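You operate a simulated robot arm through the tools that you are given. There is no shell and no other tool.

The job below is to be done with a simulated robot arm. You get a single attempt, and the scene is never put back.

TASK
Put things in order on the top of the care bench. At the end: the purple pad from the top of the care bench stands on top of the beige slab; the green pad from the top of the care bench stands where the purple pad stood; the grey bolt from the top of the care bench stands where the green pad stood; the red padlock is in the white tray (marked "FINES"); whatever was shut is shut again. Leave all else as you found it, and nothing knocked over.

The check looks at the end state, three seconds after you hand in, the way a careful person would. Anything else that was tipped, shoved, dropped, spilled or broken makes it a failure.

THE ROBOT
A 6-joint arm with a two-finger parallel gripper, fixed in place. Base frame: the origin is on the floor under the middle of its stand, x ahead of it, y to its left, z up; the work surface is at about z = 860. Readings come in mm, rad, newtons and seconds.
With the tool pointing down near the work surface it reaches from about 360 to 760 mm from the base axis. Its first joint turns from -1.152 to 1.152 rad. Payload 2.45 kg.
The TCP is the grasp point between the finger pads, 24 mm short of the fingertips. In the tool frame z runs along the fingers and y along their closing line. Largest opening 68 mm; finger width 17, thickness 10; the body of the gripper, 40 by 70 mm, starts 41 mm behind the TCP.
Orientation is that of the tool frame in the base frame, as [roll, pitch, yaw] about the fixed x, y, z axes, in that order (R = Rz(yaw) Ry(pitch) Rx(roll)). With the fingers straight down and closing along the base's y, the tool's x points along the base's -x, its y along +y and its z along -z.

THE INTERFACE
- The arm moves only by the tool jog_arm. Its argument "steps" is a list of rows, each an object of numbers (a shift or turn left out is 0, a gripper value left out holds the last): "tx", "ty", "tz": the shift along the tool's x, y, z in units of 150 mm (1.0 is 150 mm); "rx", "ry", "rz": the turn, a rotation vector about the tool's x, y, z in units of 90 degrees (1.0 is 90 degrees); "grip": the finger opening in m, from 0 to 0.068. In form: [{"tx": .., "ty": .., "tz": .., "rx": .., "ry": .., "rz": .., "grip": ..}, ...]. A call has 1 to 20 rows; each row is the pose to reach, as a shift and turn from the pose commanded when the call began, along the tool's axes at that moment. A call with a number of a shift or a turn outside -1 to 1 is refused whole. Rows are played at 5 a second. More than 50 mm and 0.15 rad between two rows, or a gripper value outside its range, and nothing of the call is played. A pose out of reach is approached as far as the arm can. The call stops where the force on the tool passes 40 N (or 10 N more than at its start, if that is more) or the arm is blocked; 0.2 s more then pass. The fingers move at their own pace (about 108 mm/s each) and stop on an object; they squeeze with about 40 N. The grip force told is the motor's: it shows also when the fingers shut on nothing. Time passes only in rows, and 0.2 s behind the last, so rows that repeat a pose let the fingers close. The reply holds the time, the measured pose of the TCP, the force on the tool along the base axes, the opening and the grip force, in the units named above and with some noise, with the torque about the TCP (base axes, N m) and any sound that the robot's microphone picked up.
- Cameras (640 x 400 px; columns grow to the right, rows downward): "scene" is fixed at [150, 431.5, 1443.7]; the picture's right is [-0.73, -0.69, 0.00], its down [-0.48, 0.51, -0.72] and it looks along [0.49, -0.52, -0.70] (base axes); focal length 369 px, centre (320, 200). "wrist" rides on the gripper at [84, 11, -75] in the tool frame; the picture's right is [-0.13, 0.99, 0.00], its down [-0.60, -0.08, -0.79] and it looks along [-0.79, -0.10, 0.61] (tool axes); focal length 251 px, centre (320, 200). There is no depth. A picture from a camera that has moved, and an enlarged one, comes with that camera's place and axes in the base frame and with its lens. The place of the scene camera against the robot may be out by one fixed shift of up to 25 mm in any direction.
- snapshot(camera): a new picture of that camera. No time passes.
- inspect(camera, box): a new picture of the part [left, top, right, bottom] of that camera's present view, enlarged. No time passes.
- sign_off(): hands the job in; it is judged then, once.

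Places have to be worked out from the pictures, the camera data and where the tool is seen. Open the gripper and draw the arm clear of the work before you hand the job in, unless the task says otherwise.

The tools are called after ">>>" by a JSON object that holds its "api" and its "payload". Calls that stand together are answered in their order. jog_arm: Moves the arm, as the interface text tells. Its arguments: {"type":"object","properties":{"steps":{"type":"array"}},"required":["steps"]} The other tools are called the same way: snapshot (camera) takes a picture; inspect (camera, box) takes an enlarged picture of a part of a camera's view; sign_off () hands the job in.

At the start:

```text
time_s: 0.0
position: [438.9, 11.3, 1134.1]
ee_rot: [-3.142, 0.0, -3.141]
ft_force: [0.7, -0.2, 0.2]
torque: [0.05, 0.03, 0.0]
width: 68.0
finger_force: 0.2
```

scene: 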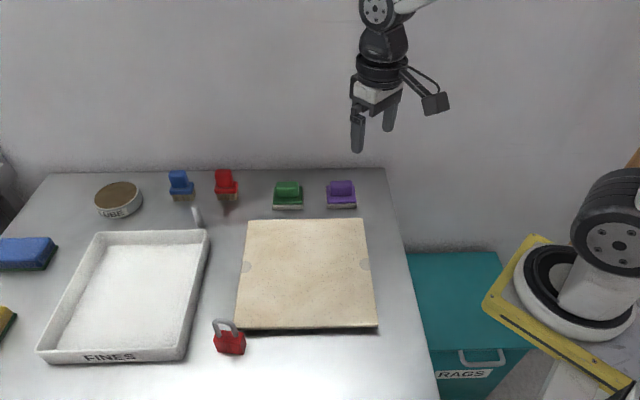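
wrist: 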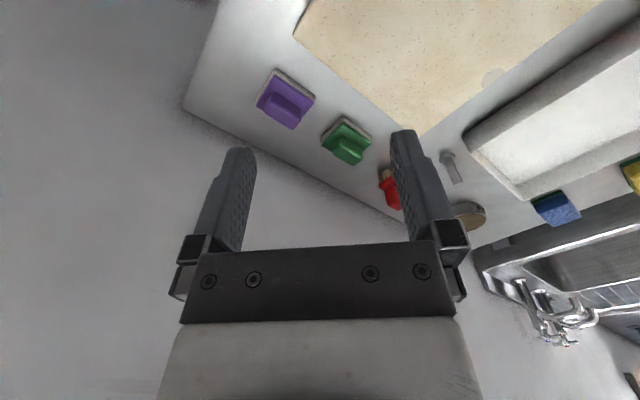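

I begin with enlarged views of the bench, to place the pads, the bolt, the padlock and the slab.

>>> {"api": "inspect", "payload": {"camera": "scene", "box": [150, 150, 390, 300]}}

>>> {"api": "inspect", "payload": {"camera": "scene", "box": [150, 200, 400, 380]}}

>>> {"api": "inspect", "payload": {"camera": "wrist", "box": [180, 40, 500, 240]}}

>>> {"api": "inspect", "payload": {"camera": "scene", "box": [0, 150, 240, 380]}}

```text
2.67 times, centred on (270, 225) of scene
camera zoom: at [150.0, 431.5, 1443.7], right [-0.73, -0.69, 0.0], down [-0.48, 0.51, -0.72], along [0.49, -0.52, -0.7], focal length 984 px, centre (453, 133)
```

zoom: 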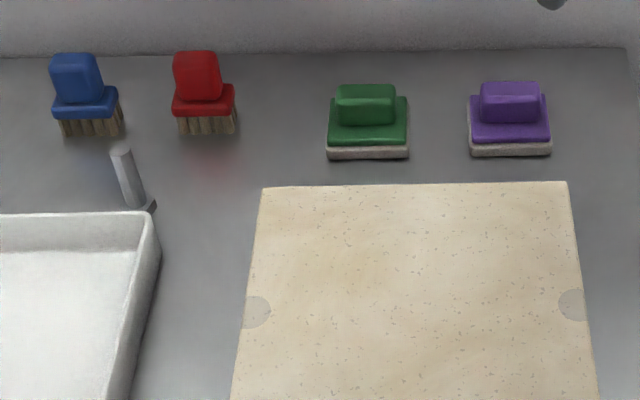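

```text
2.22 times, centred on (275, 290) of scene
camera zoom: at [150.0, 431.5, 1443.7], right [-0.73, -0.69, 0.0], down [-0.48, 0.51, -0.72], along [0.49, -0.52, -0.7], focal length 820 px, centre (420, 0)
```

zoom: 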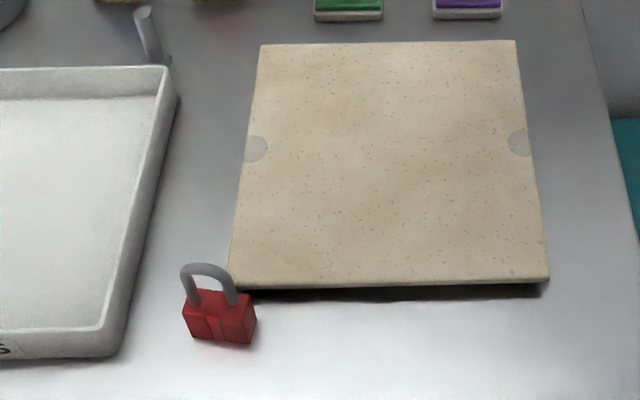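

```text
2.00 times, centred on (340, 140) of wrist
camera zoom: at [356.2, 22.5, 1208.7], right [0.13, 0.99, 0.0], down [0.6, -0.08, 0.79], along [0.79, -0.1, -0.61], focal length 503 px, centre (280, 320)
```

zoom: 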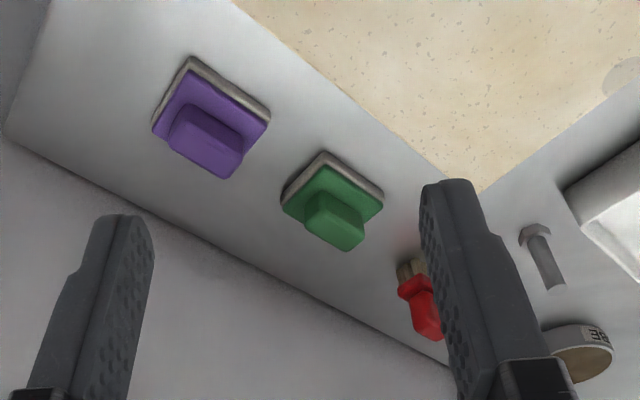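

```text
1.74 times, centred on (120, 265) of scene
camera zoom: at [150.0, 431.5, 1443.7], right [-0.73, -0.69, 0.0], down [-0.48, 0.51, -0.72], along [0.49, -0.52, -0.7], focal length 642 px, centre (668, 87)
```

zoom: 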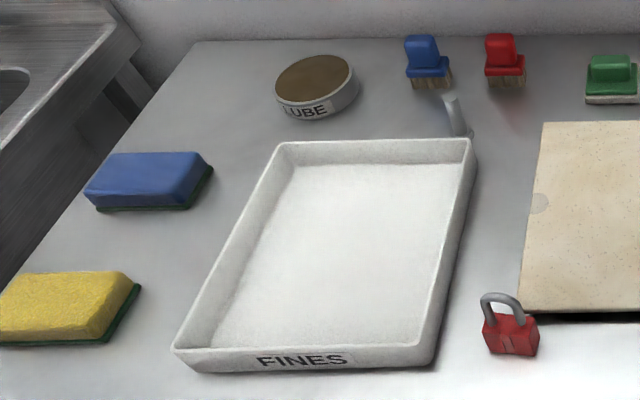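

The pads and bench edges run at about 45° to the base axes. From the wrist view I put the purple pad near (551,-53), green near (639,32), the bolt near (706,216) and the padlock near (460,325). I move above the purple pad, turned 45°, to look closer.

>>> {"api": "jog_arm", "payload": {"steps": [{"tx": -0.125, "ty": -0.07, "tz": 0.1, "rz": -0.0833}, {"tx": -0.25, "ty": -0.14, "tz": 0.2, "rz": -0.1667}, {"tx": -0.375, "ty": -0.21, "tz": 0.3, "rz": -0.25}, {"tx": -0.5, "ty": -0.28, "tz": 0.4, "rz": -0.3333}, {"tx": -0.625, "ty": -0.355, "tz": 0.5, "rz": -0.4167}, {"tx": -0.747, "ty": -0.428, "tz": 0.6, "rz": -0.5}, {"tx": -0.747, "ty": -0.428, "tz": 0.6, "rz": -0.5}]}}

```text
time_s: 1.6
position: [551.8, -54.1, 1043.0]
ee_rot: [-3.141, -0.001, -2.355]
ft_force: [-0.6, 0.0, -0.2]
torque: [0.02, 0.02, -0.01]
width: 68.1
finger_force: 0.2
```

The arm is where I commanded it. I take pictures to check the purple pad against the gripper.

>>> {"api": "snapshot", "payload": {"camera": "wrist"}}

>>> {"api": "snapshot", "payload": {"camera": "scene"}}

```text
taken
camera wrist: at [486.0, -105.1, 1117.0], right [-0.61, 0.79, 0.0], down [0.48, 0.37, 0.79], along [0.63, 0.48, -0.61], focal length 251 px, centre (320, 200)
```

wrist: 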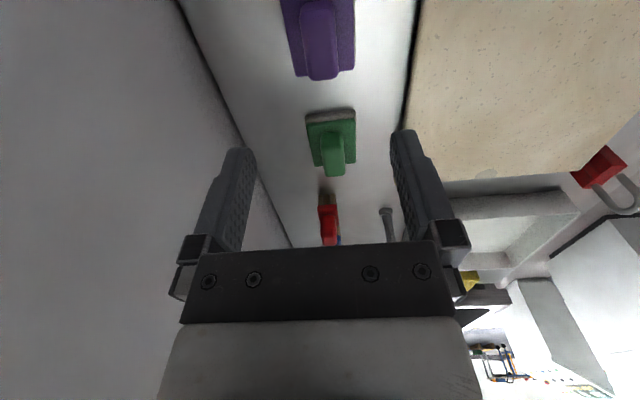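

```text
taken
```

scene: 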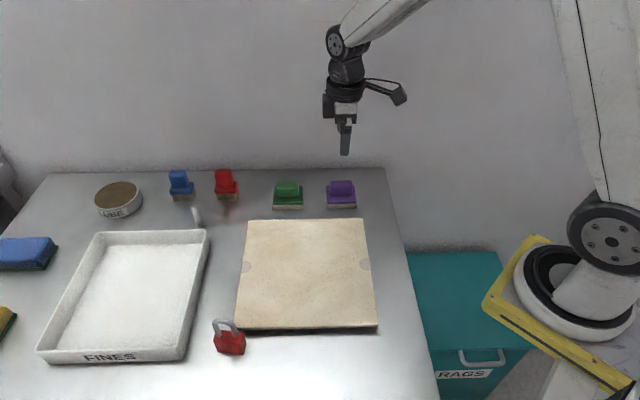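

The purple pad lies almost straight below the TCP, with its handle running along the bench. I enlarge it to measure.

>>> {"api": "inspect", "payload": {"camera": "wrist", "box": [240, 0, 400, 100]}}

>>> {"api": "inspect", "payload": {"camera": "wrist", "box": [280, 90, 420, 250]}}

>>> {"api": "inspect", "payload": {"camera": "scene", "box": [260, 160, 370, 230]}}

```text
4.00 times, centred on (320, 50) of wrist
camera zoom: at [486.0, -105.1, 1117.0], right [-0.61, 0.79, 0.0], down [0.48, 0.37, 0.79], along [0.63, 0.48, -0.61], focal length 1006 px, centre (320, 800)
```

zoom: 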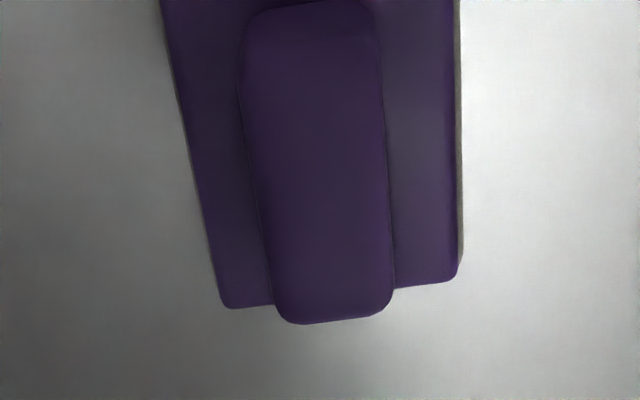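

```text
2.50 times, centred on (350, 170) of wrist
camera zoom: at [486.0, -105.1, 1117.0], right [-0.61, 0.79, 0.0], down [0.48, 0.37, 0.79], along [0.63, 0.48, -0.61], focal length 629 px, centre (245, 275)
```

zoom: 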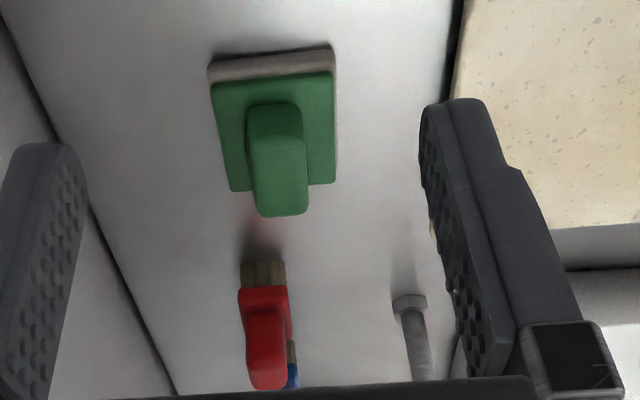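

```text
5.71 times, centred on (315, 195) of scene
camera zoom: at [150.0, 431.5, 1443.7], right [-0.73, -0.69, 0.0], down [-0.48, 0.51, -0.72], along [0.49, -0.52, -0.7], focal length 2108 px, centre (349, 229)
```

zoom: 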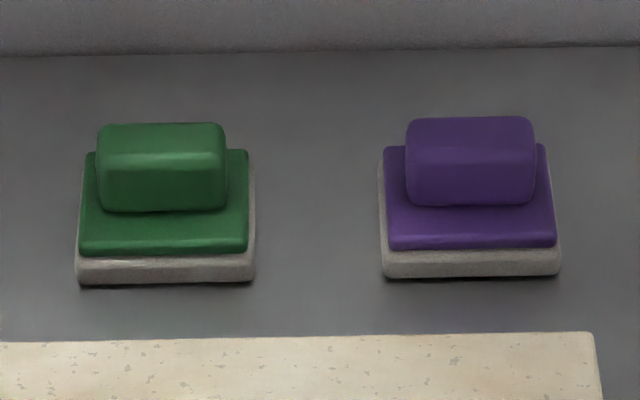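

The pad is about 67×55 mm with a handle about 25 mm wide. The plate top is near z 877 and the handle top near z 905, centred at (551.8,-54.1), right under the TCP. I go down with the fingers part open and stop with the fingertips a few mm above the plate.

>>> {"api": "jog_arm", "payload": {"steps": [{"tz": 0.2, "grip": 0.052}, {"tz": 0.4}, {"tz": 0.6}, {"tz": 0.72}, {"tz": 0.8}, {"tz": 0.85}, {"tz": 0.89}, {"tz": 0.89}]}}

>>> {"api": "snapshot", "payload": {"camera": "wrist"}}

>>> {"api": "snapshot", "payload": {"camera": "scene"}}

```text
time_s: 3.4
position: [552.2, -54.3, 911.4]
ee_rot: [-3.141, -0.002, -2.356]
ft_force: [0.7, -1.1, -0.8]
torque: [0.03, 0.02, -0.03]
width: 51.8
finger_force: 0.1
```

```text
taken
camera wrist: at [485.4, -105.0, 985.3], right [-0.61, 0.79, 0.0], down [0.48, 0.37, 0.79], along [0.63, 0.48, -0.61], focal length 251 px, centre (320, 200)
```

wrist: 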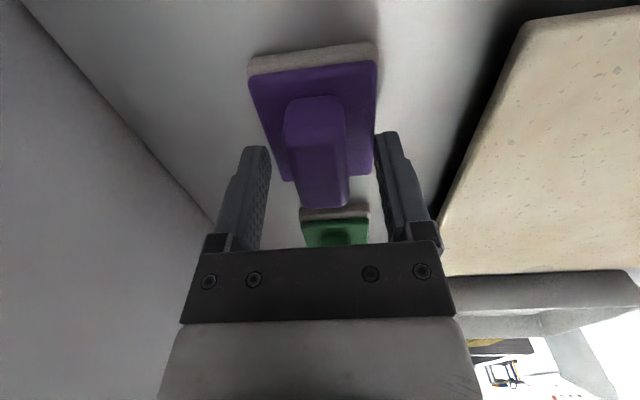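

```text
taken
```

scene: 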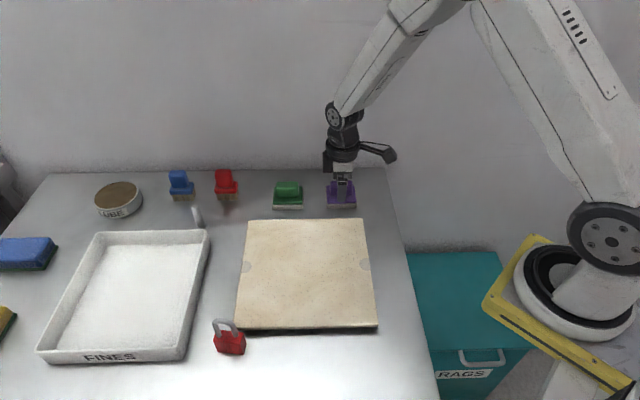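

The fingers straddle the handle. I enlarge the view once before closing.

>>> {"api": "inspect", "payload": {"camera": "wrist", "box": [220, 30, 420, 250]}}

>>> {"api": "inspect", "payload": {"camera": "scene", "box": [280, 120, 400, 220]}}

```text
1.82 times, centred on (320, 140) of wrist
camera zoom: at [485.4, -105.0, 985.3], right [-0.61, 0.79, 0.0], down [0.48, 0.37, 0.79], along [0.63, 0.48, -0.61], focal length 457 px, centre (320, 309)
```

zoom: 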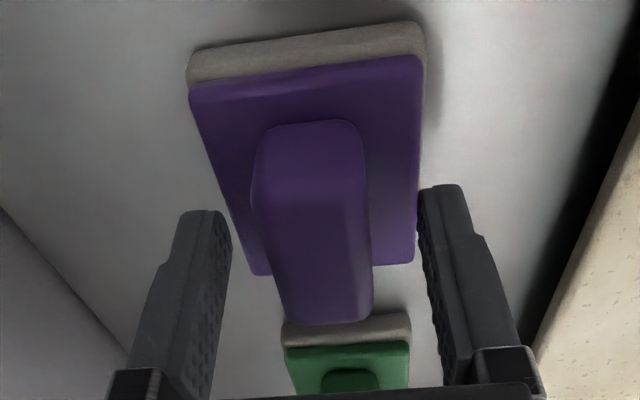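

```text
4.00 times, centred on (340, 170) of scene
camera zoom: at [150.0, 431.5, 1443.7], right [-0.73, -0.69, 0.0], down [-0.48, 0.51, -0.72], along [0.49, -0.52, -0.7], focal length 1476 px, centre (240, 320)
```

zoom: 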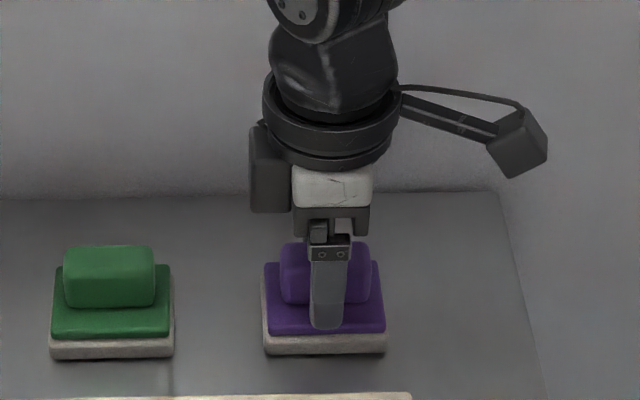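

The finger is centred along the handle, so I close on it.

>>> {"api": "jog_arm", "payload": {"steps": [{"grip": 0.0}, {"grip": 0.0}, {"grip": 0.0}]}}

```text
time_s: 4.2
position: [552.4, -54.6, 911.0]
ee_rot: [3.141, 0.0, -2.356]
ft_force: [-0.1, 0.0, 0.3]
torque: [0.0, -0.04, 0.0]
width: 25.2
finger_force: 40.2
```

The handle is held (25.2 mm, 40 N). I lift it straight up and start across toward the slab centre, which I estimate at (468,142).

>>> {"api": "jog_arm", "payload": {"steps": [{"tz": -0.05, "grip": 0.0}, {"tz": -0.2}, {"tz": -0.4}, {"tz": -0.6}, {"tz": -0.75}, {"tx": -0.06, "ty": 0.15, "tz": -0.8}, {"tx": -0.12, "ty": 0.33, "tz": -0.8}, {"tx": -0.19, "ty": 0.5, "tz": -0.8}, {"tx": -0.26, "ty": 0.66, "tz": -0.8}, {"tx": -0.26, "ty": 0.66, "tz": -0.8}]}}

>>> {"api": "snapshot", "payload": {"camera": "wrist"}}

>>> {"api": "snapshot", "payload": {"camera": "scene"}}

```text
time_s: 6.4
position: [508.4, 44.4, 1030.1]
ee_rot: [-3.14, 0.0, -2.355]
ft_force: [1.1, -0.6, -0.1]
torque: [-0.02, -0.01, 0.01]
width: 25.2
finger_force: 39.8
```

```text
taken
camera wrist: at [442.2, -6.8, 1104.6], right [-0.61, 0.79, 0.0], down [0.48, 0.37, 0.79], along [0.63, 0.48, -0.61], focal length 251 px, centre (320, 200)
```

wrist: 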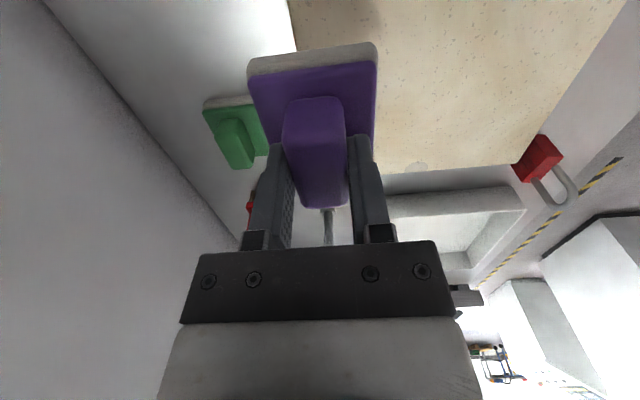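

```text
taken
```

scene: 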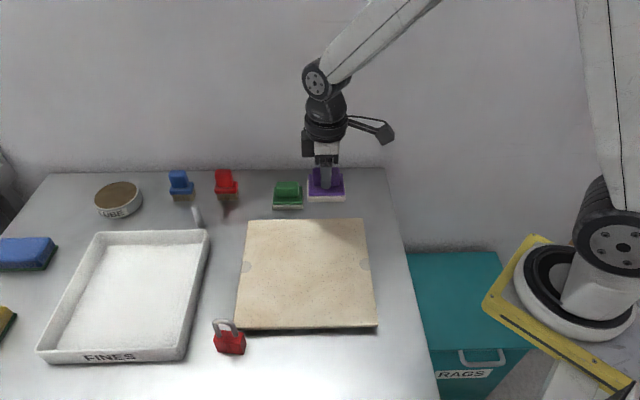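

The pad is lifted cleanly. I carry on to above the slab centre and come down part way, the pad bottom being about 51 mm below the TCP.

>>> {"api": "jog_arm", "payload": {"steps": [{"tx": -0.09, "ty": 0.22, "grip": 0.0}, {"tx": -0.18, "ty": 0.44}, {"tx": -0.27, "ty": 0.65}, {"tx": -0.27, "ty": 0.65, "tz": 0.15}, {"tx": -0.27, "ty": 0.65, "tz": 0.35}, {"tx": -0.27, "ty": 0.65, "tz": 0.5}, {"tx": -0.27, "ty": 0.65, "tz": 0.5}]}}

>>> {"api": "snapshot", "payload": {"camera": "wrist"}}

>>> {"api": "inspect", "payload": {"camera": "scene", "box": [200, 140, 440, 350]}}

```text
time_s: 8.0
position: [467.6, 141.8, 955.4]
ee_rot: [3.14, -0.001, -2.357]
ft_force: [-0.3, 0.1, -0.9]
torque: [0.0, -0.02, 0.0]
width: 25.4
finger_force: 40.0
```

```text
taken
camera wrist: at [402.2, 91.0, 1030.1], right [-0.61, 0.79, 0.0], down [0.48, 0.37, 0.79], along [0.63, 0.48, -0.61], focal length 251 px, centre (320, 200)
```

wrist: 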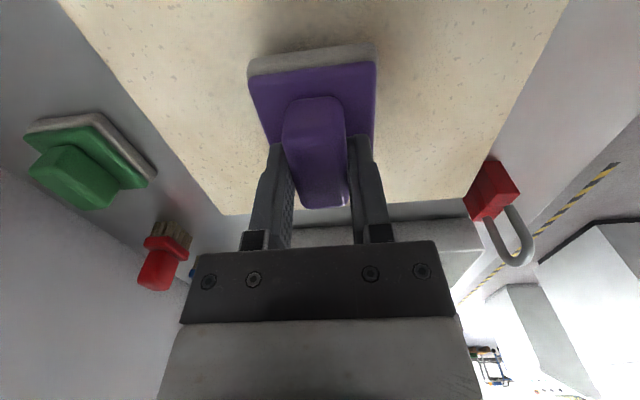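

```text
1.90 times, centred on (320, 245) of scene
camera zoom: at [150.0, 431.5, 1443.7], right [-0.73, -0.69, 0.0], down [-0.48, 0.51, -0.72], along [0.49, -0.52, -0.7], focal length 703 px, centre (320, 114)
```

zoom: 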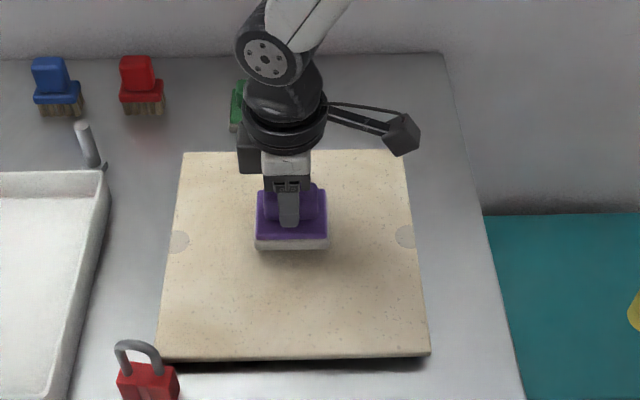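

The pad hangs above the middle of the slab. I come down in small steps and watch the force for contact.

>>> {"api": "jog_arm", "payload": {"steps": [{"tz": 0.05, "grip": 0.0}, {"tz": 0.08}, {"tz": 0.1}, {"tz": 0.1}]}}

>>> {"api": "inspect", "payload": {"camera": "wrist", "box": [220, 20, 420, 145]}}

>>> {"api": "inspect", "payload": {"camera": "scene", "box": [250, 170, 370, 260]}}

```text
time_s: 9.0
position: [466.9, 142.6, 940.8]
ee_rot: [3.141, -0.001, -2.356]
ft_force: [0.6, -0.3, -0.2]
torque: [0.01, 0.01, -0.03]
width: 25.0
finger_force: 40.3
```

```text
3.20 times, centred on (320, 82) of wrist
camera zoom: at [402.0, 90.6, 1015.4], right [-0.61, 0.79, 0.0], down [0.48, 0.37, 0.79], along [0.63, 0.48, -0.61], focal length 805 px, centre (320, 576)
```

zoom: 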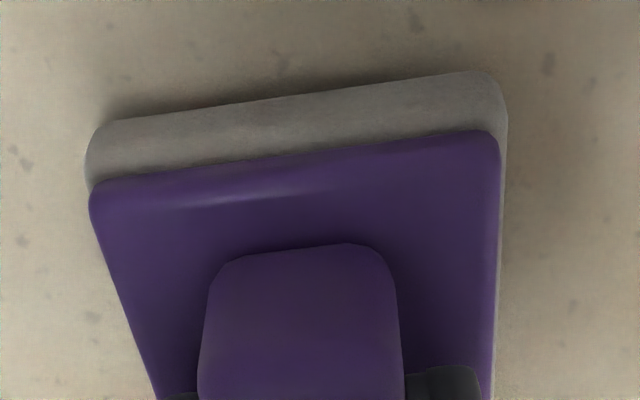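

```text
4.44 times, centred on (310, 215) of scene
camera zoom: at [150.0, 431.5, 1443.7], right [-0.73, -0.69, 0.0], down [-0.48, 0.51, -0.72], along [0.49, -0.52, -0.7], focal length 1640 px, centre (364, 133)
```

zoom: 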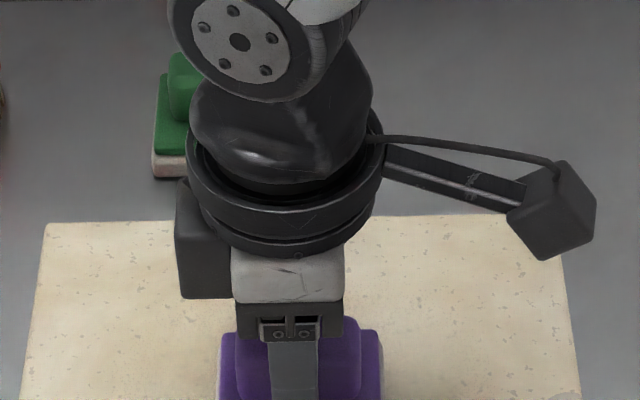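

There is no contact yet at TCP 940.8, with the pad bottom near z 890. I go on down in steps of about 2.2 mm.

>>> {"api": "jog_arm", "payload": {"steps": [{"tz": 0.015, "grip": 0.0}, {"tz": 0.03}, {"tz": 0.03}]}}

```text
time_s: 9.8
position: [467.5, 142.0, 937.0]
ee_rot: [-3.141, -0.001, -2.357]
ft_force: [-1.5, -0.8, 3.7]
torque: [-0.05, 0.03, 0.0]
width: 24.9
finger_force: 40.0
```

The force in z has risen to 3.7 N, which may be first contact. One more 1 mm step will confirm it.

>>> {"api": "jog_arm", "payload": {"steps": [{"tz": 0.007, "grip": 0.0}, {"tz": 0.007}]}}

>>> {"api": "inspect", "payload": {"camera": "wrist", "box": [220, 20, 420, 145]}}

```text
time_s: 10.4
position: [467.7, 142.9, 937.2]
ee_rot: [-3.141, 0.001, -2.358]
ft_force: [-9.2, 0.3, 28.0]
torque: [-0.22, 0.49, -0.05]
width: 25.4
finger_force: 39.9
```

```text
3.20 times, centred on (320, 82) of wrist
camera zoom: at [401.5, 90.7, 1010.9], right [-0.61, 0.79, 0.0], down [0.48, 0.37, 0.79], along [0.63, 0.48, -0.61], focal length 805 px, centre (320, 576)
```

zoom: 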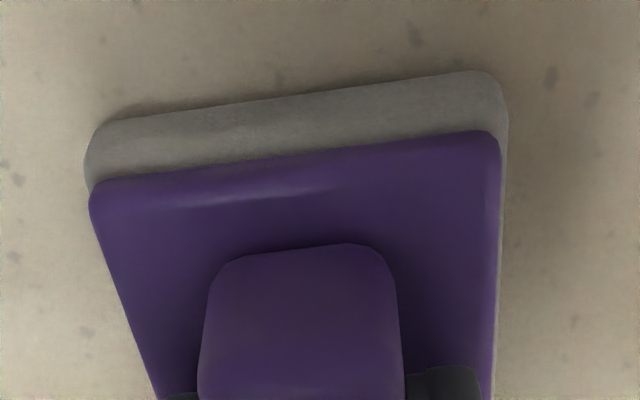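

The pad is firmly on the slab at 28 N, which puts the slab top near z 886. I back off the 1 mm, open the fingers and rise straight up.

>>> {"api": "jog_arm", "payload": {"steps": [{"tz": -0.006, "grip": 0.0}, {"tz": -0.006}, {"tz": -0.006, "grip": 0.05}, {"tz": -0.006, "grip": 0.05}, {"tz": -0.006}]}}

```text
time_s: 11.6
position: [468.4, 141.4, 937.2]
ee_rot: [3.141, 0.001, -2.355]
ft_force: [-0.2, -0.1, -0.6]
torque: [0.01, -0.01, 0.02]
width: 50.1
finger_force: 0.1
```

The pad is released with no force on it. I rise clear and head toward the green pad near (639,32).

>>> {"api": "jog_arm", "payload": {"steps": [{"tz": -0.1, "grip": 0.05}, {"tz": -0.3}, {"tz": -0.5}, {"tz": -0.67}, {"tz": -0.67, "tx": -0.07, "ty": -0.3}, {"tz": -0.67, "tx": -0.14, "ty": -0.6}, {"tz": -0.67, "tx": -0.21, "ty": -0.9}, {"tz": -0.67, "tx": -0.21, "ty": -0.9}]}}

>>> {"api": "jog_arm", "payload": {"steps": [{"tx": -0.04, "ty": -0.22}, {"tx": -0.08, "ty": -0.425}, {"tx": -0.08, "ty": -0.425}]}}

>>> {"api": "snapshot", "payload": {"camera": "wrist"}}

>>> {"api": "snapshot", "payload": {"camera": "scene"}}

```text
time_s: 13.4
position: [587.8, 66.7, 1037.8]
ee_rot: [3.14, -0.002, -2.356]
ft_force: [-0.2, -0.3, 0.3]
torque: [-0.03, -0.02, 0.05]
width: 50.0
finger_force: 0.1
```

```text
time_s: 14.2
position: [639.7, 31.0, 1036.7]
ee_rot: [3.141, 0.001, -2.357]
ft_force: [-0.1, 0.5, -0.5]
torque: [-0.01, 0.06, -0.01]
width: 49.7
finger_force: 0.1
```

```text
taken
camera wrist: at [573.9, -19.2, 1111.1], right [-0.61, 0.79, 0.0], down [0.48, 0.37, 0.79], along [0.63, 0.48, -0.61], focal length 251 px, centre (320, 200)
```

wrist: 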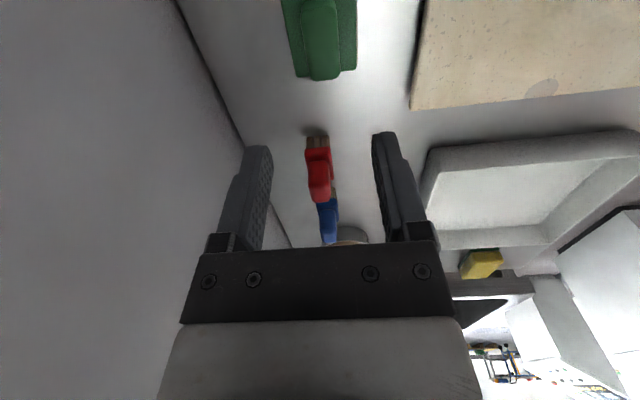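

```text
taken
```

scene: 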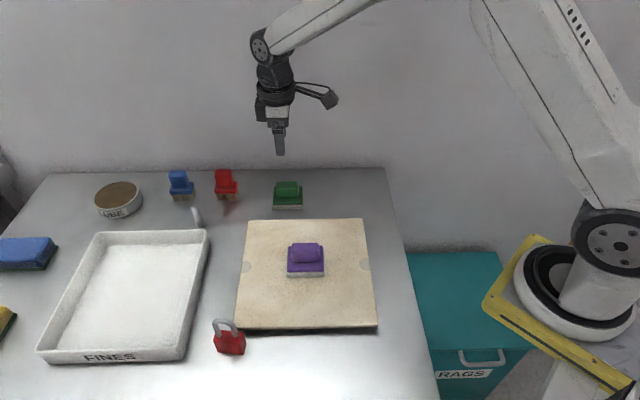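

The purple pad stands upright in the middle of the slab. I enlarge the wrist view to centre the gripper over the green handle.

>>> {"api": "inspect", "payload": {"camera": "wrist", "box": [240, 0, 400, 100]}}

>>> {"api": "inspect", "payload": {"camera": "scene", "box": [230, 160, 390, 300]}}

```text
4.00 times, centred on (320, 50) of wrist
camera zoom: at [573.9, -19.2, 1111.1], right [-0.61, 0.79, 0.0], down [0.48, 0.37, 0.79], along [0.63, 0.48, -0.61], focal length 1006 px, centre (320, 800)
```

zoom: 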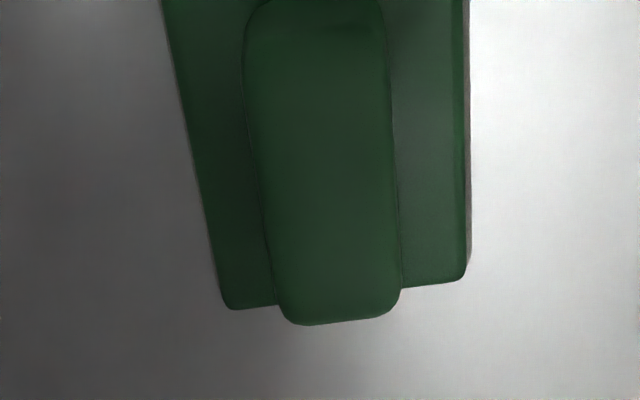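

```text
2.86 times, centred on (310, 230) of scene
camera zoom: at [150.0, 431.5, 1443.7], right [-0.73, -0.69, 0.0], down [-0.48, 0.51, -0.72], along [0.49, -0.52, -0.7], focal length 1054 px, centre (349, 114)
```

zoom: 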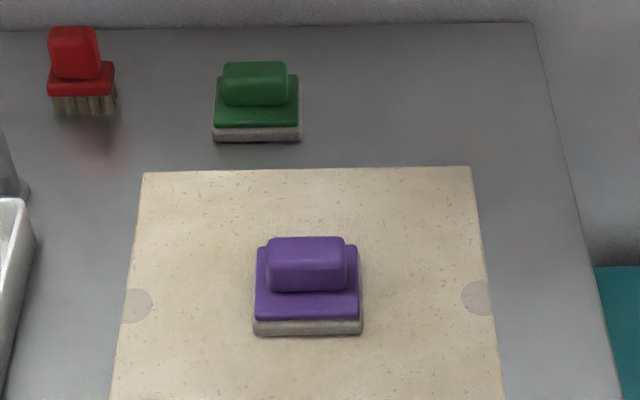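

Computed from this view, the green pad's centre is at (636.5,30.8), on the purple pad's line and 120 mm from it. I correct by about 2–3 mm and descend to the same grasp height as before.

>>> {"api": "jog_arm", "payload": {"steps": [{"tx": 0.016, "ty": 0.014, "tz": 0.15, "grip": 0.052}, {"tx": 0.016, "ty": 0.014, "tz": 0.35}, {"tx": 0.016, "ty": 0.014, "tz": 0.55}, {"tx": 0.016, "ty": 0.014, "tz": 0.68}, {"tx": 0.016, "ty": 0.014, "tz": 0.76}, {"tx": 0.016, "ty": 0.014, "tz": 0.81}, {"tx": 0.016, "ty": 0.014, "tz": 0.839}, {"tx": 0.016, "ty": 0.014, "tz": 0.839}]}}

>>> {"api": "inspect", "payload": {"camera": "wrist", "box": [220, 30, 420, 250]}}

>>> {"api": "inspect", "payload": {"camera": "scene", "box": [230, 120, 350, 220]}}

```text
time_s: 16.0
position: [636.6, 31.7, 910.4]
ee_rot: [-3.141, 0.0, -2.357]
ft_force: [0.3, 0.0, -0.4]
torque: [0.0, 0.04, 0.0]
width: 52.0
finger_force: 0.0
```

```text
1.82 times, centred on (320, 140) of wrist
camera zoom: at [570.2, -19.5, 985.3], right [-0.61, 0.79, 0.0], down [0.48, 0.37, 0.79], along [0.63, 0.48, -0.61], focal length 457 px, centre (320, 309)
```

zoom: 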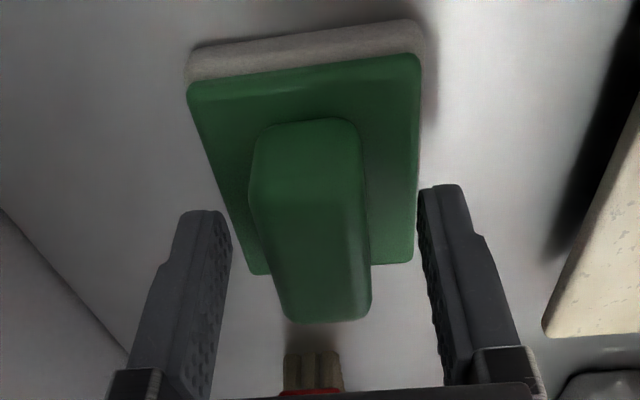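

```text
4.00 times, centred on (290, 170) of scene
camera zoom: at [150.0, 431.5, 1443.7], right [-0.73, -0.69, 0.0], down [-0.48, 0.51, -0.72], along [0.49, -0.52, -0.7], focal length 1476 px, centre (440, 320)
```

zoom: 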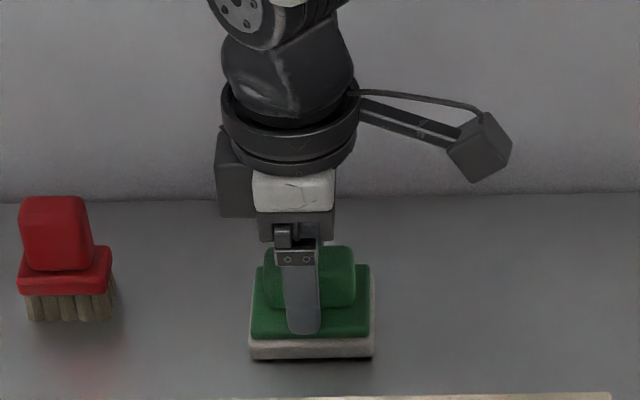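

This view matches the purple grasp view to within a millimetre. I close on the handle.

>>> {"api": "jog_arm", "payload": {"steps": [{"grip": 0.0}, {"grip": 0.0}, {"grip": 0.0}]}}

```text
time_s: 16.8
position: [636.0, 31.5, 909.8]
ee_rot: [-3.139, 0.0, -2.356]
ft_force: [-0.1, -0.3, 0.7]
torque: [0.0, 0.02, -0.03]
width: 25.5
finger_force: 40.4
```

The green pad is held. I lift it, move exactly back along the bench line to where the purple pad stood, and lower to a few mm above the surface.

>>> {"api": "jog_arm", "payload": {"steps": [{"tz": -0.05, "grip": 0.0}, {"tz": -0.2}, {"tz": -0.4}, {"tz": -0.5}, {"tx": 0.15, "tz": -0.5}, {"tx": 0.35, "tz": -0.5}, {"tx": 0.55, "tz": -0.5}, {"tx": 0.72, "tz": -0.5}, {"tx": 0.804, "ty": 0.001, "tz": -0.5}, {"tx": 0.804, "ty": 0.001, "tz": -0.5}, {"tx": 0.804, "ty": 0.001, "tz": -0.35}, {"tx": 0.804, "ty": 0.001, "tz": -0.2}, {"tx": 0.804, "ty": 0.001, "tz": -0.1}, {"tx": 0.804, "ty": 0.001, "tz": -0.05}, {"tx": 0.804, "ty": 0.001, "tz": -0.03}, {"tx": 0.804, "ty": 0.001, "tz": -0.03}]}}

>>> {"api": "inspect", "payload": {"camera": "scene", "box": [260, 160, 370, 230]}}

>>> {"api": "inspect", "payload": {"camera": "wrist", "box": [220, 30, 420, 250]}}

```text
time_s: 20.2
position: [551.7, -52.1, 914.8]
ee_rot: [3.141, 0.001, -2.356]
ft_force: [-0.3, -0.3, -0.8]
torque: [0.02, 0.02, -0.02]
width: 25.2
finger_force: 40.2
```

```text
5.71 times, centred on (315, 195) of scene
camera zoom: at [150.0, 431.5, 1443.7], right [-0.73, -0.69, 0.0], down [-0.48, 0.51, -0.72], along [0.49, -0.52, -0.7], focal length 2108 px, centre (349, 229)
```

zoom: 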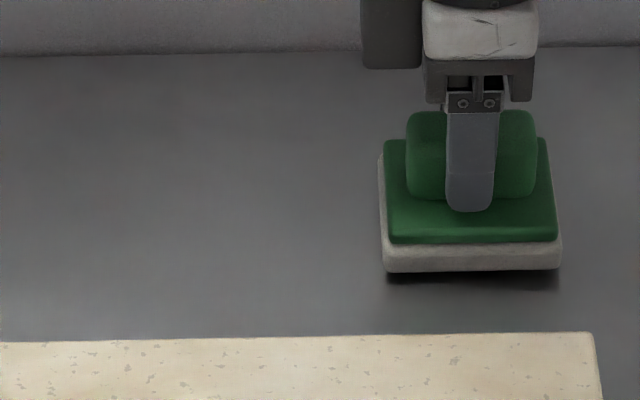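

```text
1.82 times, centred on (320, 140) of wrist
camera zoom: at [484.9, -104.1, 989.5], right [-0.61, 0.79, 0.0], down [0.48, 0.37, 0.79], along [0.63, 0.48, -0.61], focal length 457 px, centre (320, 309)
```

zoom: 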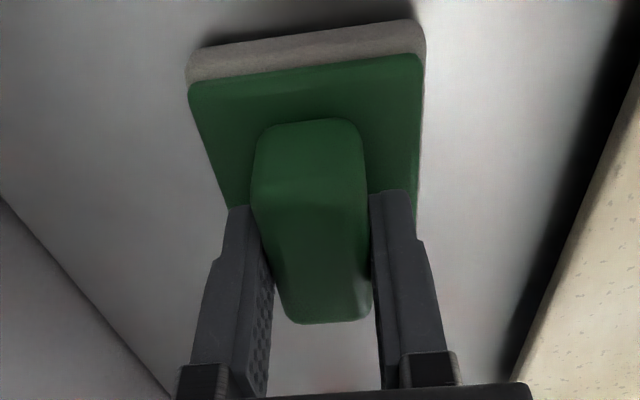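

The picture and the reading both put the pad about 1.7 mm toward the slab from the purple pad's old spot. I correct that and lower until it touches.

>>> {"api": "jog_arm", "payload": {"steps": [{"ty": -0.011, "grip": 0.0}, {"ty": -0.011, "tz": 0.012}, {"ty": -0.011, "tz": 0.022}, {"ty": -0.011, "tz": 0.022}]}}

>>> {"api": "inspect", "payload": {"camera": "scene", "box": [260, 160, 370, 230]}}

```text
time_s: 21.2
position: [551.0, -55.4, 911.0]
ee_rot: [3.14, 0.0, -2.357]
ft_force: [0.4, -1.0, -1.4]
torque: [-0.01, 0.02, 0.01]
width: 25.3
finger_force: 40.4
```

```text
5.71 times, centred on (315, 195) of scene
camera zoom: at [150.0, 431.5, 1443.7], right [-0.73, -0.69, 0.0], down [-0.48, 0.51, -0.72], along [0.49, -0.52, -0.7], focal length 2108 px, centre (349, 229)
```

zoom: 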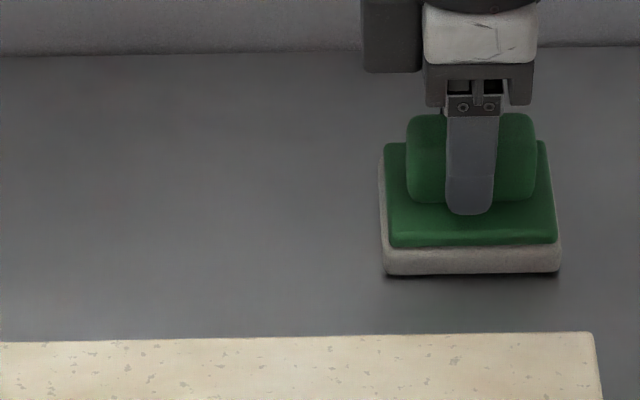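

Now it sits at about the same pixels as the purple pad did. I step down the last 1–2 mm until the force shows contact.

>>> {"api": "jog_arm", "payload": {"steps": [{"tz": 0.005, "grip": 0.0}, {"tz": 0.009}, {"tz": 0.009}]}}

```text
time_s: 22.0
position: [553.0, -53.7, 910.7]
ee_rot: [3.14, 0.0, -2.356]
ft_force: [-0.3, 1.1, 3.8]
torque: [0.0, 0.06, 0.0]
width: 25.4
finger_force: 40.1
```

It touches lightly at 3.8 N. I release it there and rise.

>>> {"api": "jog_arm", "payload": {"steps": [{"grip": 0.025}, {"grip": 0.05}, {"grip": 0.05}, {"tz": -0.1}, {"tz": -0.3}, {"tz": -0.55}, {"tz": -0.8}, {"tz": -0.8}]}}

>>> {"api": "inspect", "payload": {"camera": "scene", "box": [260, 160, 370, 230]}}

>>> {"api": "snapshot", "payload": {"camera": "wrist"}}

```text
time_s: 23.8
position: [553.0, -54.8, 1028.8]
ee_rot: [-3.141, -0.002, -2.357]
ft_force: [-0.3, -0.9, 0.3]
torque: [0.01, -0.01, -0.02]
width: 50.0
finger_force: 0.2
```

```text
5.71 times, centred on (315, 195) of scene
camera zoom: at [150.0, 431.5, 1443.7], right [-0.73, -0.69, 0.0], down [-0.48, 0.51, -0.72], along [0.49, -0.52, -0.7], focal length 2108 px, centre (349, 229)
```

zoom: 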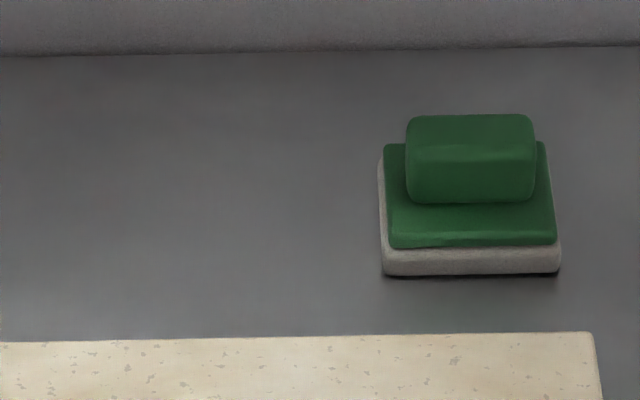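

```text
taken
camera wrist: at [487.0, -105.4, 1102.8], right [-0.61, 0.79, 0.0], down [0.48, 0.37, 0.79], along [0.63, 0.48, -0.61], focal length 251 px, centre (320, 200)
```

wrist: 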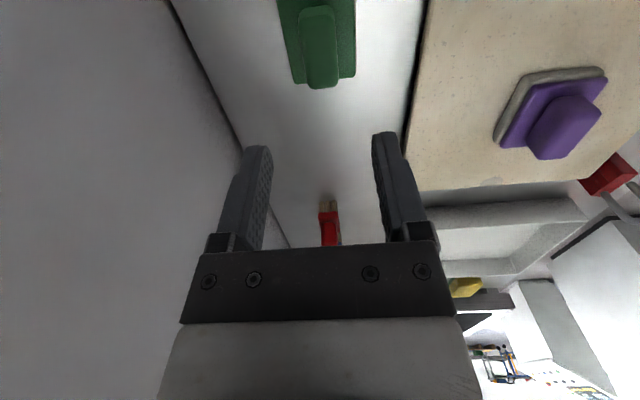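

The green pad stands where the purple one was, at the same pixels to within about 1 mm. Next I move so the wrist camera looks at the bolt from between the open fingers.

>>> {"api": "jog_arm", "payload": {"steps": [{"tx": -0.2, "ty": 0.1, "grip": 0.068}, {"tx": -0.4, "ty": 0.21}, {"tx": -0.6, "ty": 0.32}, {"tx": -0.8, "ty": 0.43}, {"tx": -0.952, "ty": 0.509}, {"tx": -0.952, "ty": 0.509}]}}

>>> {"api": "snapshot", "payload": {"camera": "wrist"}}

>>> {"api": "inspect", "payload": {"camera": "wrist", "box": [260, 90, 420, 250]}}

>>> {"api": "inspect", "payload": {"camera": "scene", "box": [160, 160, 260, 250]}}

```text
time_s: 25.2
position: [598.0, 100.7, 1030.9]
ee_rot: [3.141, 0.0, -2.357]
ft_force: [-0.9, -0.3, 0.2]
torque: [-0.05, 0.03, 0.0]
width: 68.0
finger_force: 0.0
```

```text
taken
camera wrist: at [532.4, 48.9, 1104.8], right [-0.61, 0.79, 0.0], down [0.48, 0.37, 0.79], along [0.63, 0.48, -0.61], focal length 251 px, centre (320, 200)
```

wrist: 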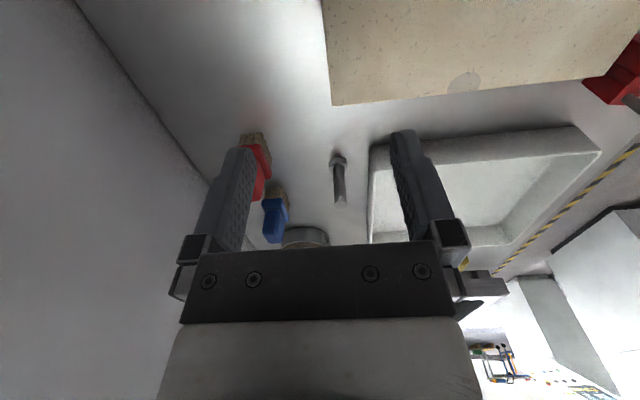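

```text
2.50 times, centred on (340, 170) of wrist
camera zoom: at [532.4, 48.9, 1104.8], right [-0.61, 0.79, 0.0], down [0.48, 0.37, 0.79], along [0.63, 0.48, -0.61], focal length 629 px, centre (270, 275)
```

zoom: 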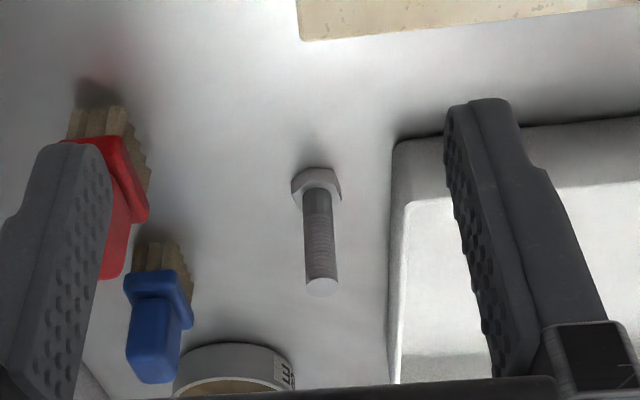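

```text
4.44 times, centred on (210, 205) of scene
camera zoom: at [150.0, 431.5, 1443.7], right [-0.73, -0.69, 0.0], down [-0.48, 0.51, -0.72], along [0.49, -0.52, -0.7], focal length 1640 px, centre (809, 178)
```

zoom: 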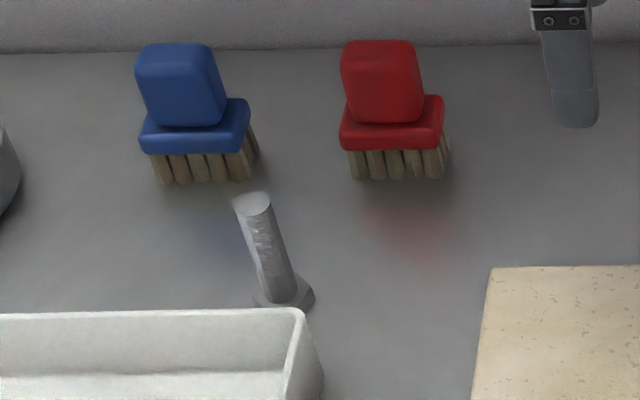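

The bolt stands head down at about (706,213.6), with its shaft about 17 mm thick and its top near z 930. The tray's back wall is about 38 mm from its axis. I move most of the way over it, staying high, and look again.

>>> {"api": "jog_arm", "payload": {"steps": [{"tx": -0.2, "ty": 0.005}, {"tx": -0.4, "ty": 0.01}, {"tx": -0.6, "ty": 0.02}, {"tx": -0.8, "ty": 0.028}, {"tx": -0.8, "ty": 0.028}]}}

>>> {"api": "snapshot", "payload": {"camera": "wrist"}}

>>> {"api": "inspect", "payload": {"camera": "wrist", "box": [240, 40, 400, 200]}}

>>> {"api": "snapshot", "payload": {"camera": "scene"}}

```text
time_s: 26.4
position: [682.3, 187.2, 1030.3]
ee_rot: [3.141, -0.001, -2.356]
ft_force: [0.1, 0.0, 0.1]
torque: [0.0, 0.0, -0.02]
width: 67.6
finger_force: 0.1
```

```text
taken
camera wrist: at [615.0, 136.4, 1104.6], right [-0.61, 0.79, 0.0], down [0.48, 0.37, 0.79], along [0.63, 0.48, -0.61], focal length 251 px, centre (320, 200)
```

wrist: 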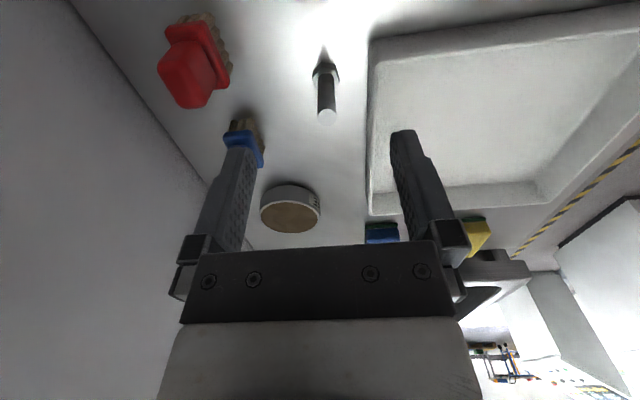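

```text
2.50 times, centred on (320, 120) of wrist
camera zoom: at [615.0, 136.4, 1104.6], right [-0.61, 0.79, 0.0], down [0.48, 0.37, 0.79], along [0.63, 0.48, -0.61], focal length 629 px, centre (320, 400)
```

zoom: 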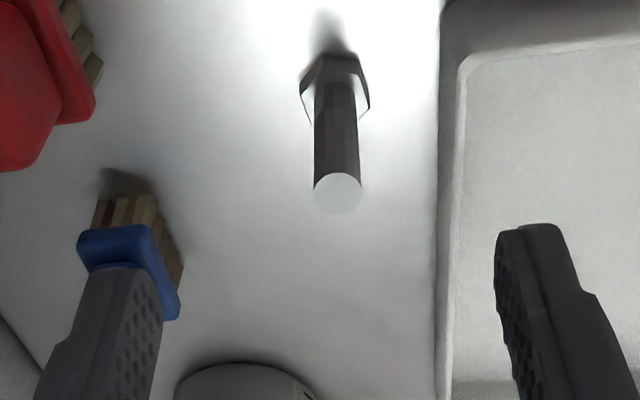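

```text
taken
```

scene: 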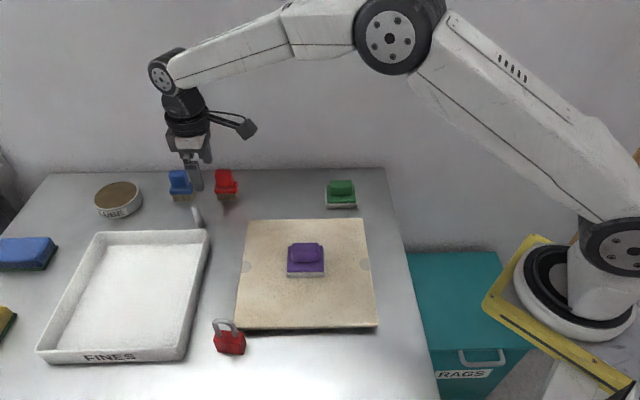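

Triangulating the two views puts the bolt top at (706.7,214,930). I move directly above it, narrow the opening to 40 mm, and check again before going down.

>>> {"api": "jog_arm", "payload": {"steps": [{"tx": -0.12, "ty": 0.003, "grip": 0.04}, {"tx": -0.239, "ty": 0.006, "grip": 0.04}, {"tx": -0.239, "ty": 0.006}, {"tx": -0.239, "ty": 0.006, "tz": 0.2}, {"tx": -0.239, "ty": 0.006, "tz": 0.36}, {"tx": -0.239, "ty": 0.006, "tz": 0.36}]}}

>>> {"api": "snapshot", "payload": {"camera": "wrist"}}

>>> {"api": "inspect", "payload": {"camera": "wrist", "box": [220, 30, 420, 200]}}

>>> {"api": "inspect", "payload": {"camera": "scene", "box": [140, 140, 260, 260]}}

```text
time_s: 27.8
position: [705.5, 212.3, 975.4]
ee_rot: [-3.141, 0.001, -2.356]
ft_force: [0.1, -0.3, 0.3]
torque: [0.0, 0.01, 0.01]
width: 40.1
finger_force: 0.1
```

```text
taken
camera wrist: at [639.0, 162.4, 1049.5], right [-0.61, 0.79, 0.0], down [0.48, 0.37, 0.79], along [0.63, 0.48, -0.61], focal length 251 px, centre (320, 200)
```

wrist: 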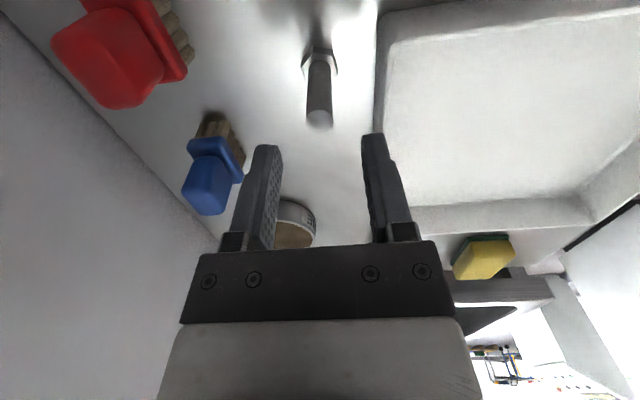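

```text
2.35 times, centred on (320, 115) of wrist
camera zoom: at [639.0, 162.4, 1049.5], right [-0.61, 0.79, 0.0], down [0.48, 0.37, 0.79], along [0.63, 0.48, -0.61], focal length 592 px, centre (320, 400)
```

zoom: 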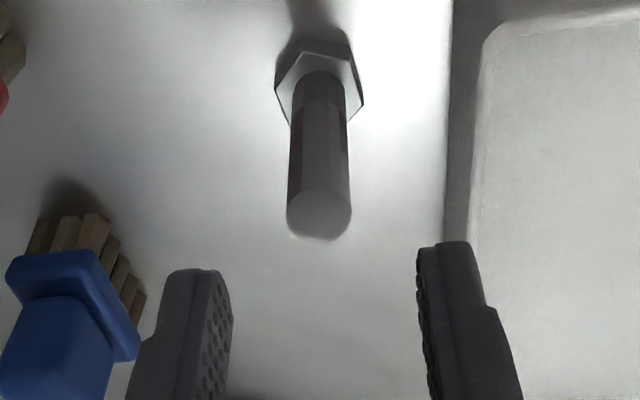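

```text
3.33 times, centred on (200, 200) of scene
camera zoom: at [150.0, 431.5, 1443.7], right [-0.73, -0.69, 0.0], down [-0.48, 0.51, -0.72], along [0.49, -0.52, -0.7], focal length 1230 px, centre (720, 200)
```

zoom: 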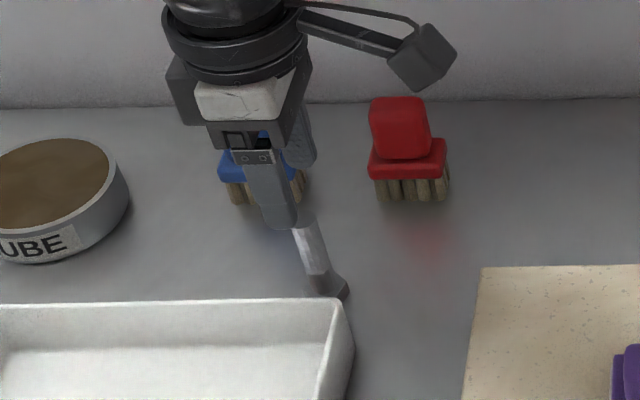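

The bolt's axis is in the gripper's mid-plane, and the tray wall stays about 10 mm outside the finger. I go down to grip the shaft at about z 904, with the fingertips above the hex head.

>>> {"api": "jog_arm", "payload": {"steps": [{"tx": -0.006, "tz": 0.1, "grip": 0.04}, {"tx": -0.006, "tz": 0.2}, {"tx": -0.006, "tz": 0.3}, {"tx": -0.006, "tz": 0.38}, {"tx": -0.006, "tz": 0.44}, {"tx": -0.006, "tz": 0.475}, {"tx": -0.006, "tz": 0.475}]}}

>>> {"api": "inspect", "payload": {"camera": "wrist", "box": [220, 60, 420, 250]}}

>>> {"api": "inspect", "payload": {"camera": "scene", "box": [140, 140, 260, 260]}}

```text
time_s: 29.4
position: [704.4, 215.0, 906.5]
ee_rot: [3.142, 0.0, -2.356]
ft_force: [0.1, -0.1, 0.7]
torque: [-0.03, -0.02, 0.02]
width: 40.0
finger_force: 0.2
```

```text
2.11 times, centred on (320, 155) of wrist
camera zoom: at [639.6, 164.4, 980.0], right [-0.61, 0.79, 0.0], down [0.48, 0.37, 0.79], along [0.63, 0.48, -0.61], focal length 529 px, centre (320, 295)
```

zoom: 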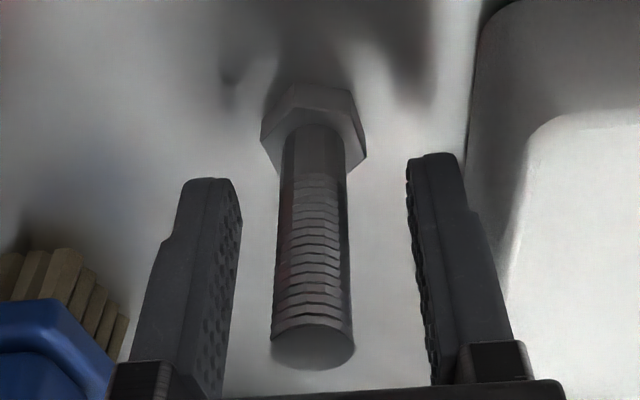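

```text
3.33 times, centred on (200, 200) of scene
camera zoom: at [150.0, 431.5, 1443.7], right [-0.73, -0.69, 0.0], down [-0.48, 0.51, -0.72], along [0.49, -0.52, -0.7], focal length 1230 px, centre (720, 200)
```

zoom: 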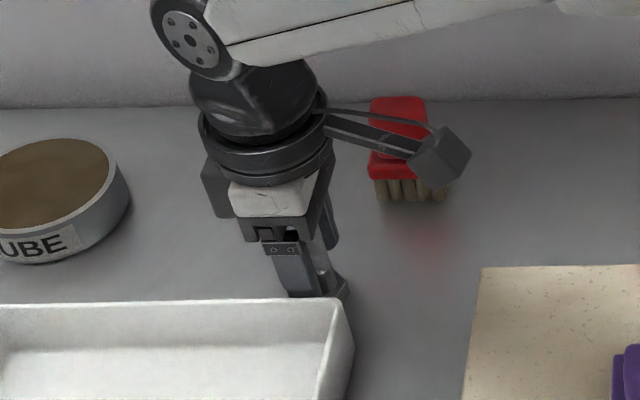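

The bolt axis is about 1.5 mm off centre toward one finger. I shift by that much so both fingers meet it together and don't tip it.

>>> {"api": "jog_arm", "payload": {"steps": [{"ty": -0.01, "grip": 0.04}, {"ty": -0.01}]}}

>>> {"api": "inspect", "payload": {"camera": "wrist", "box": [220, 60, 420, 250]}}

```text
time_s: 30.0
position: [707.4, 214.7, 906.0]
ee_rot: [-3.141, 0.0, -2.355]
ft_force: [-0.5, 0.1, 0.3]
torque: [-0.03, 0.02, 0.0]
width: 39.9
finger_force: 0.0
```

```text
2.11 times, centred on (320, 155) of wrist
camera zoom: at [641.1, 162.8, 979.8], right [-0.61, 0.79, 0.0], down [0.48, 0.37, 0.79], along [0.63, 0.48, -0.61], focal length 529 px, centre (320, 295)
```

zoom: 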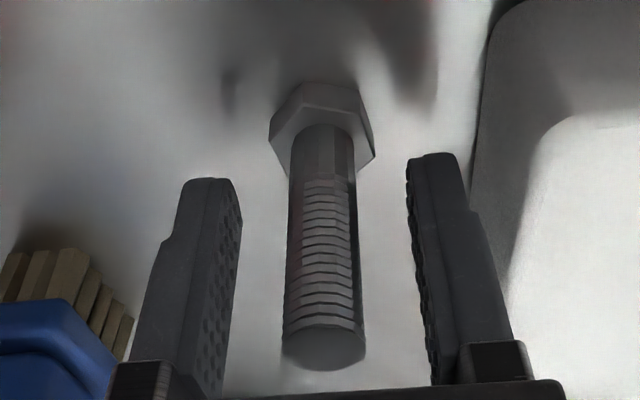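

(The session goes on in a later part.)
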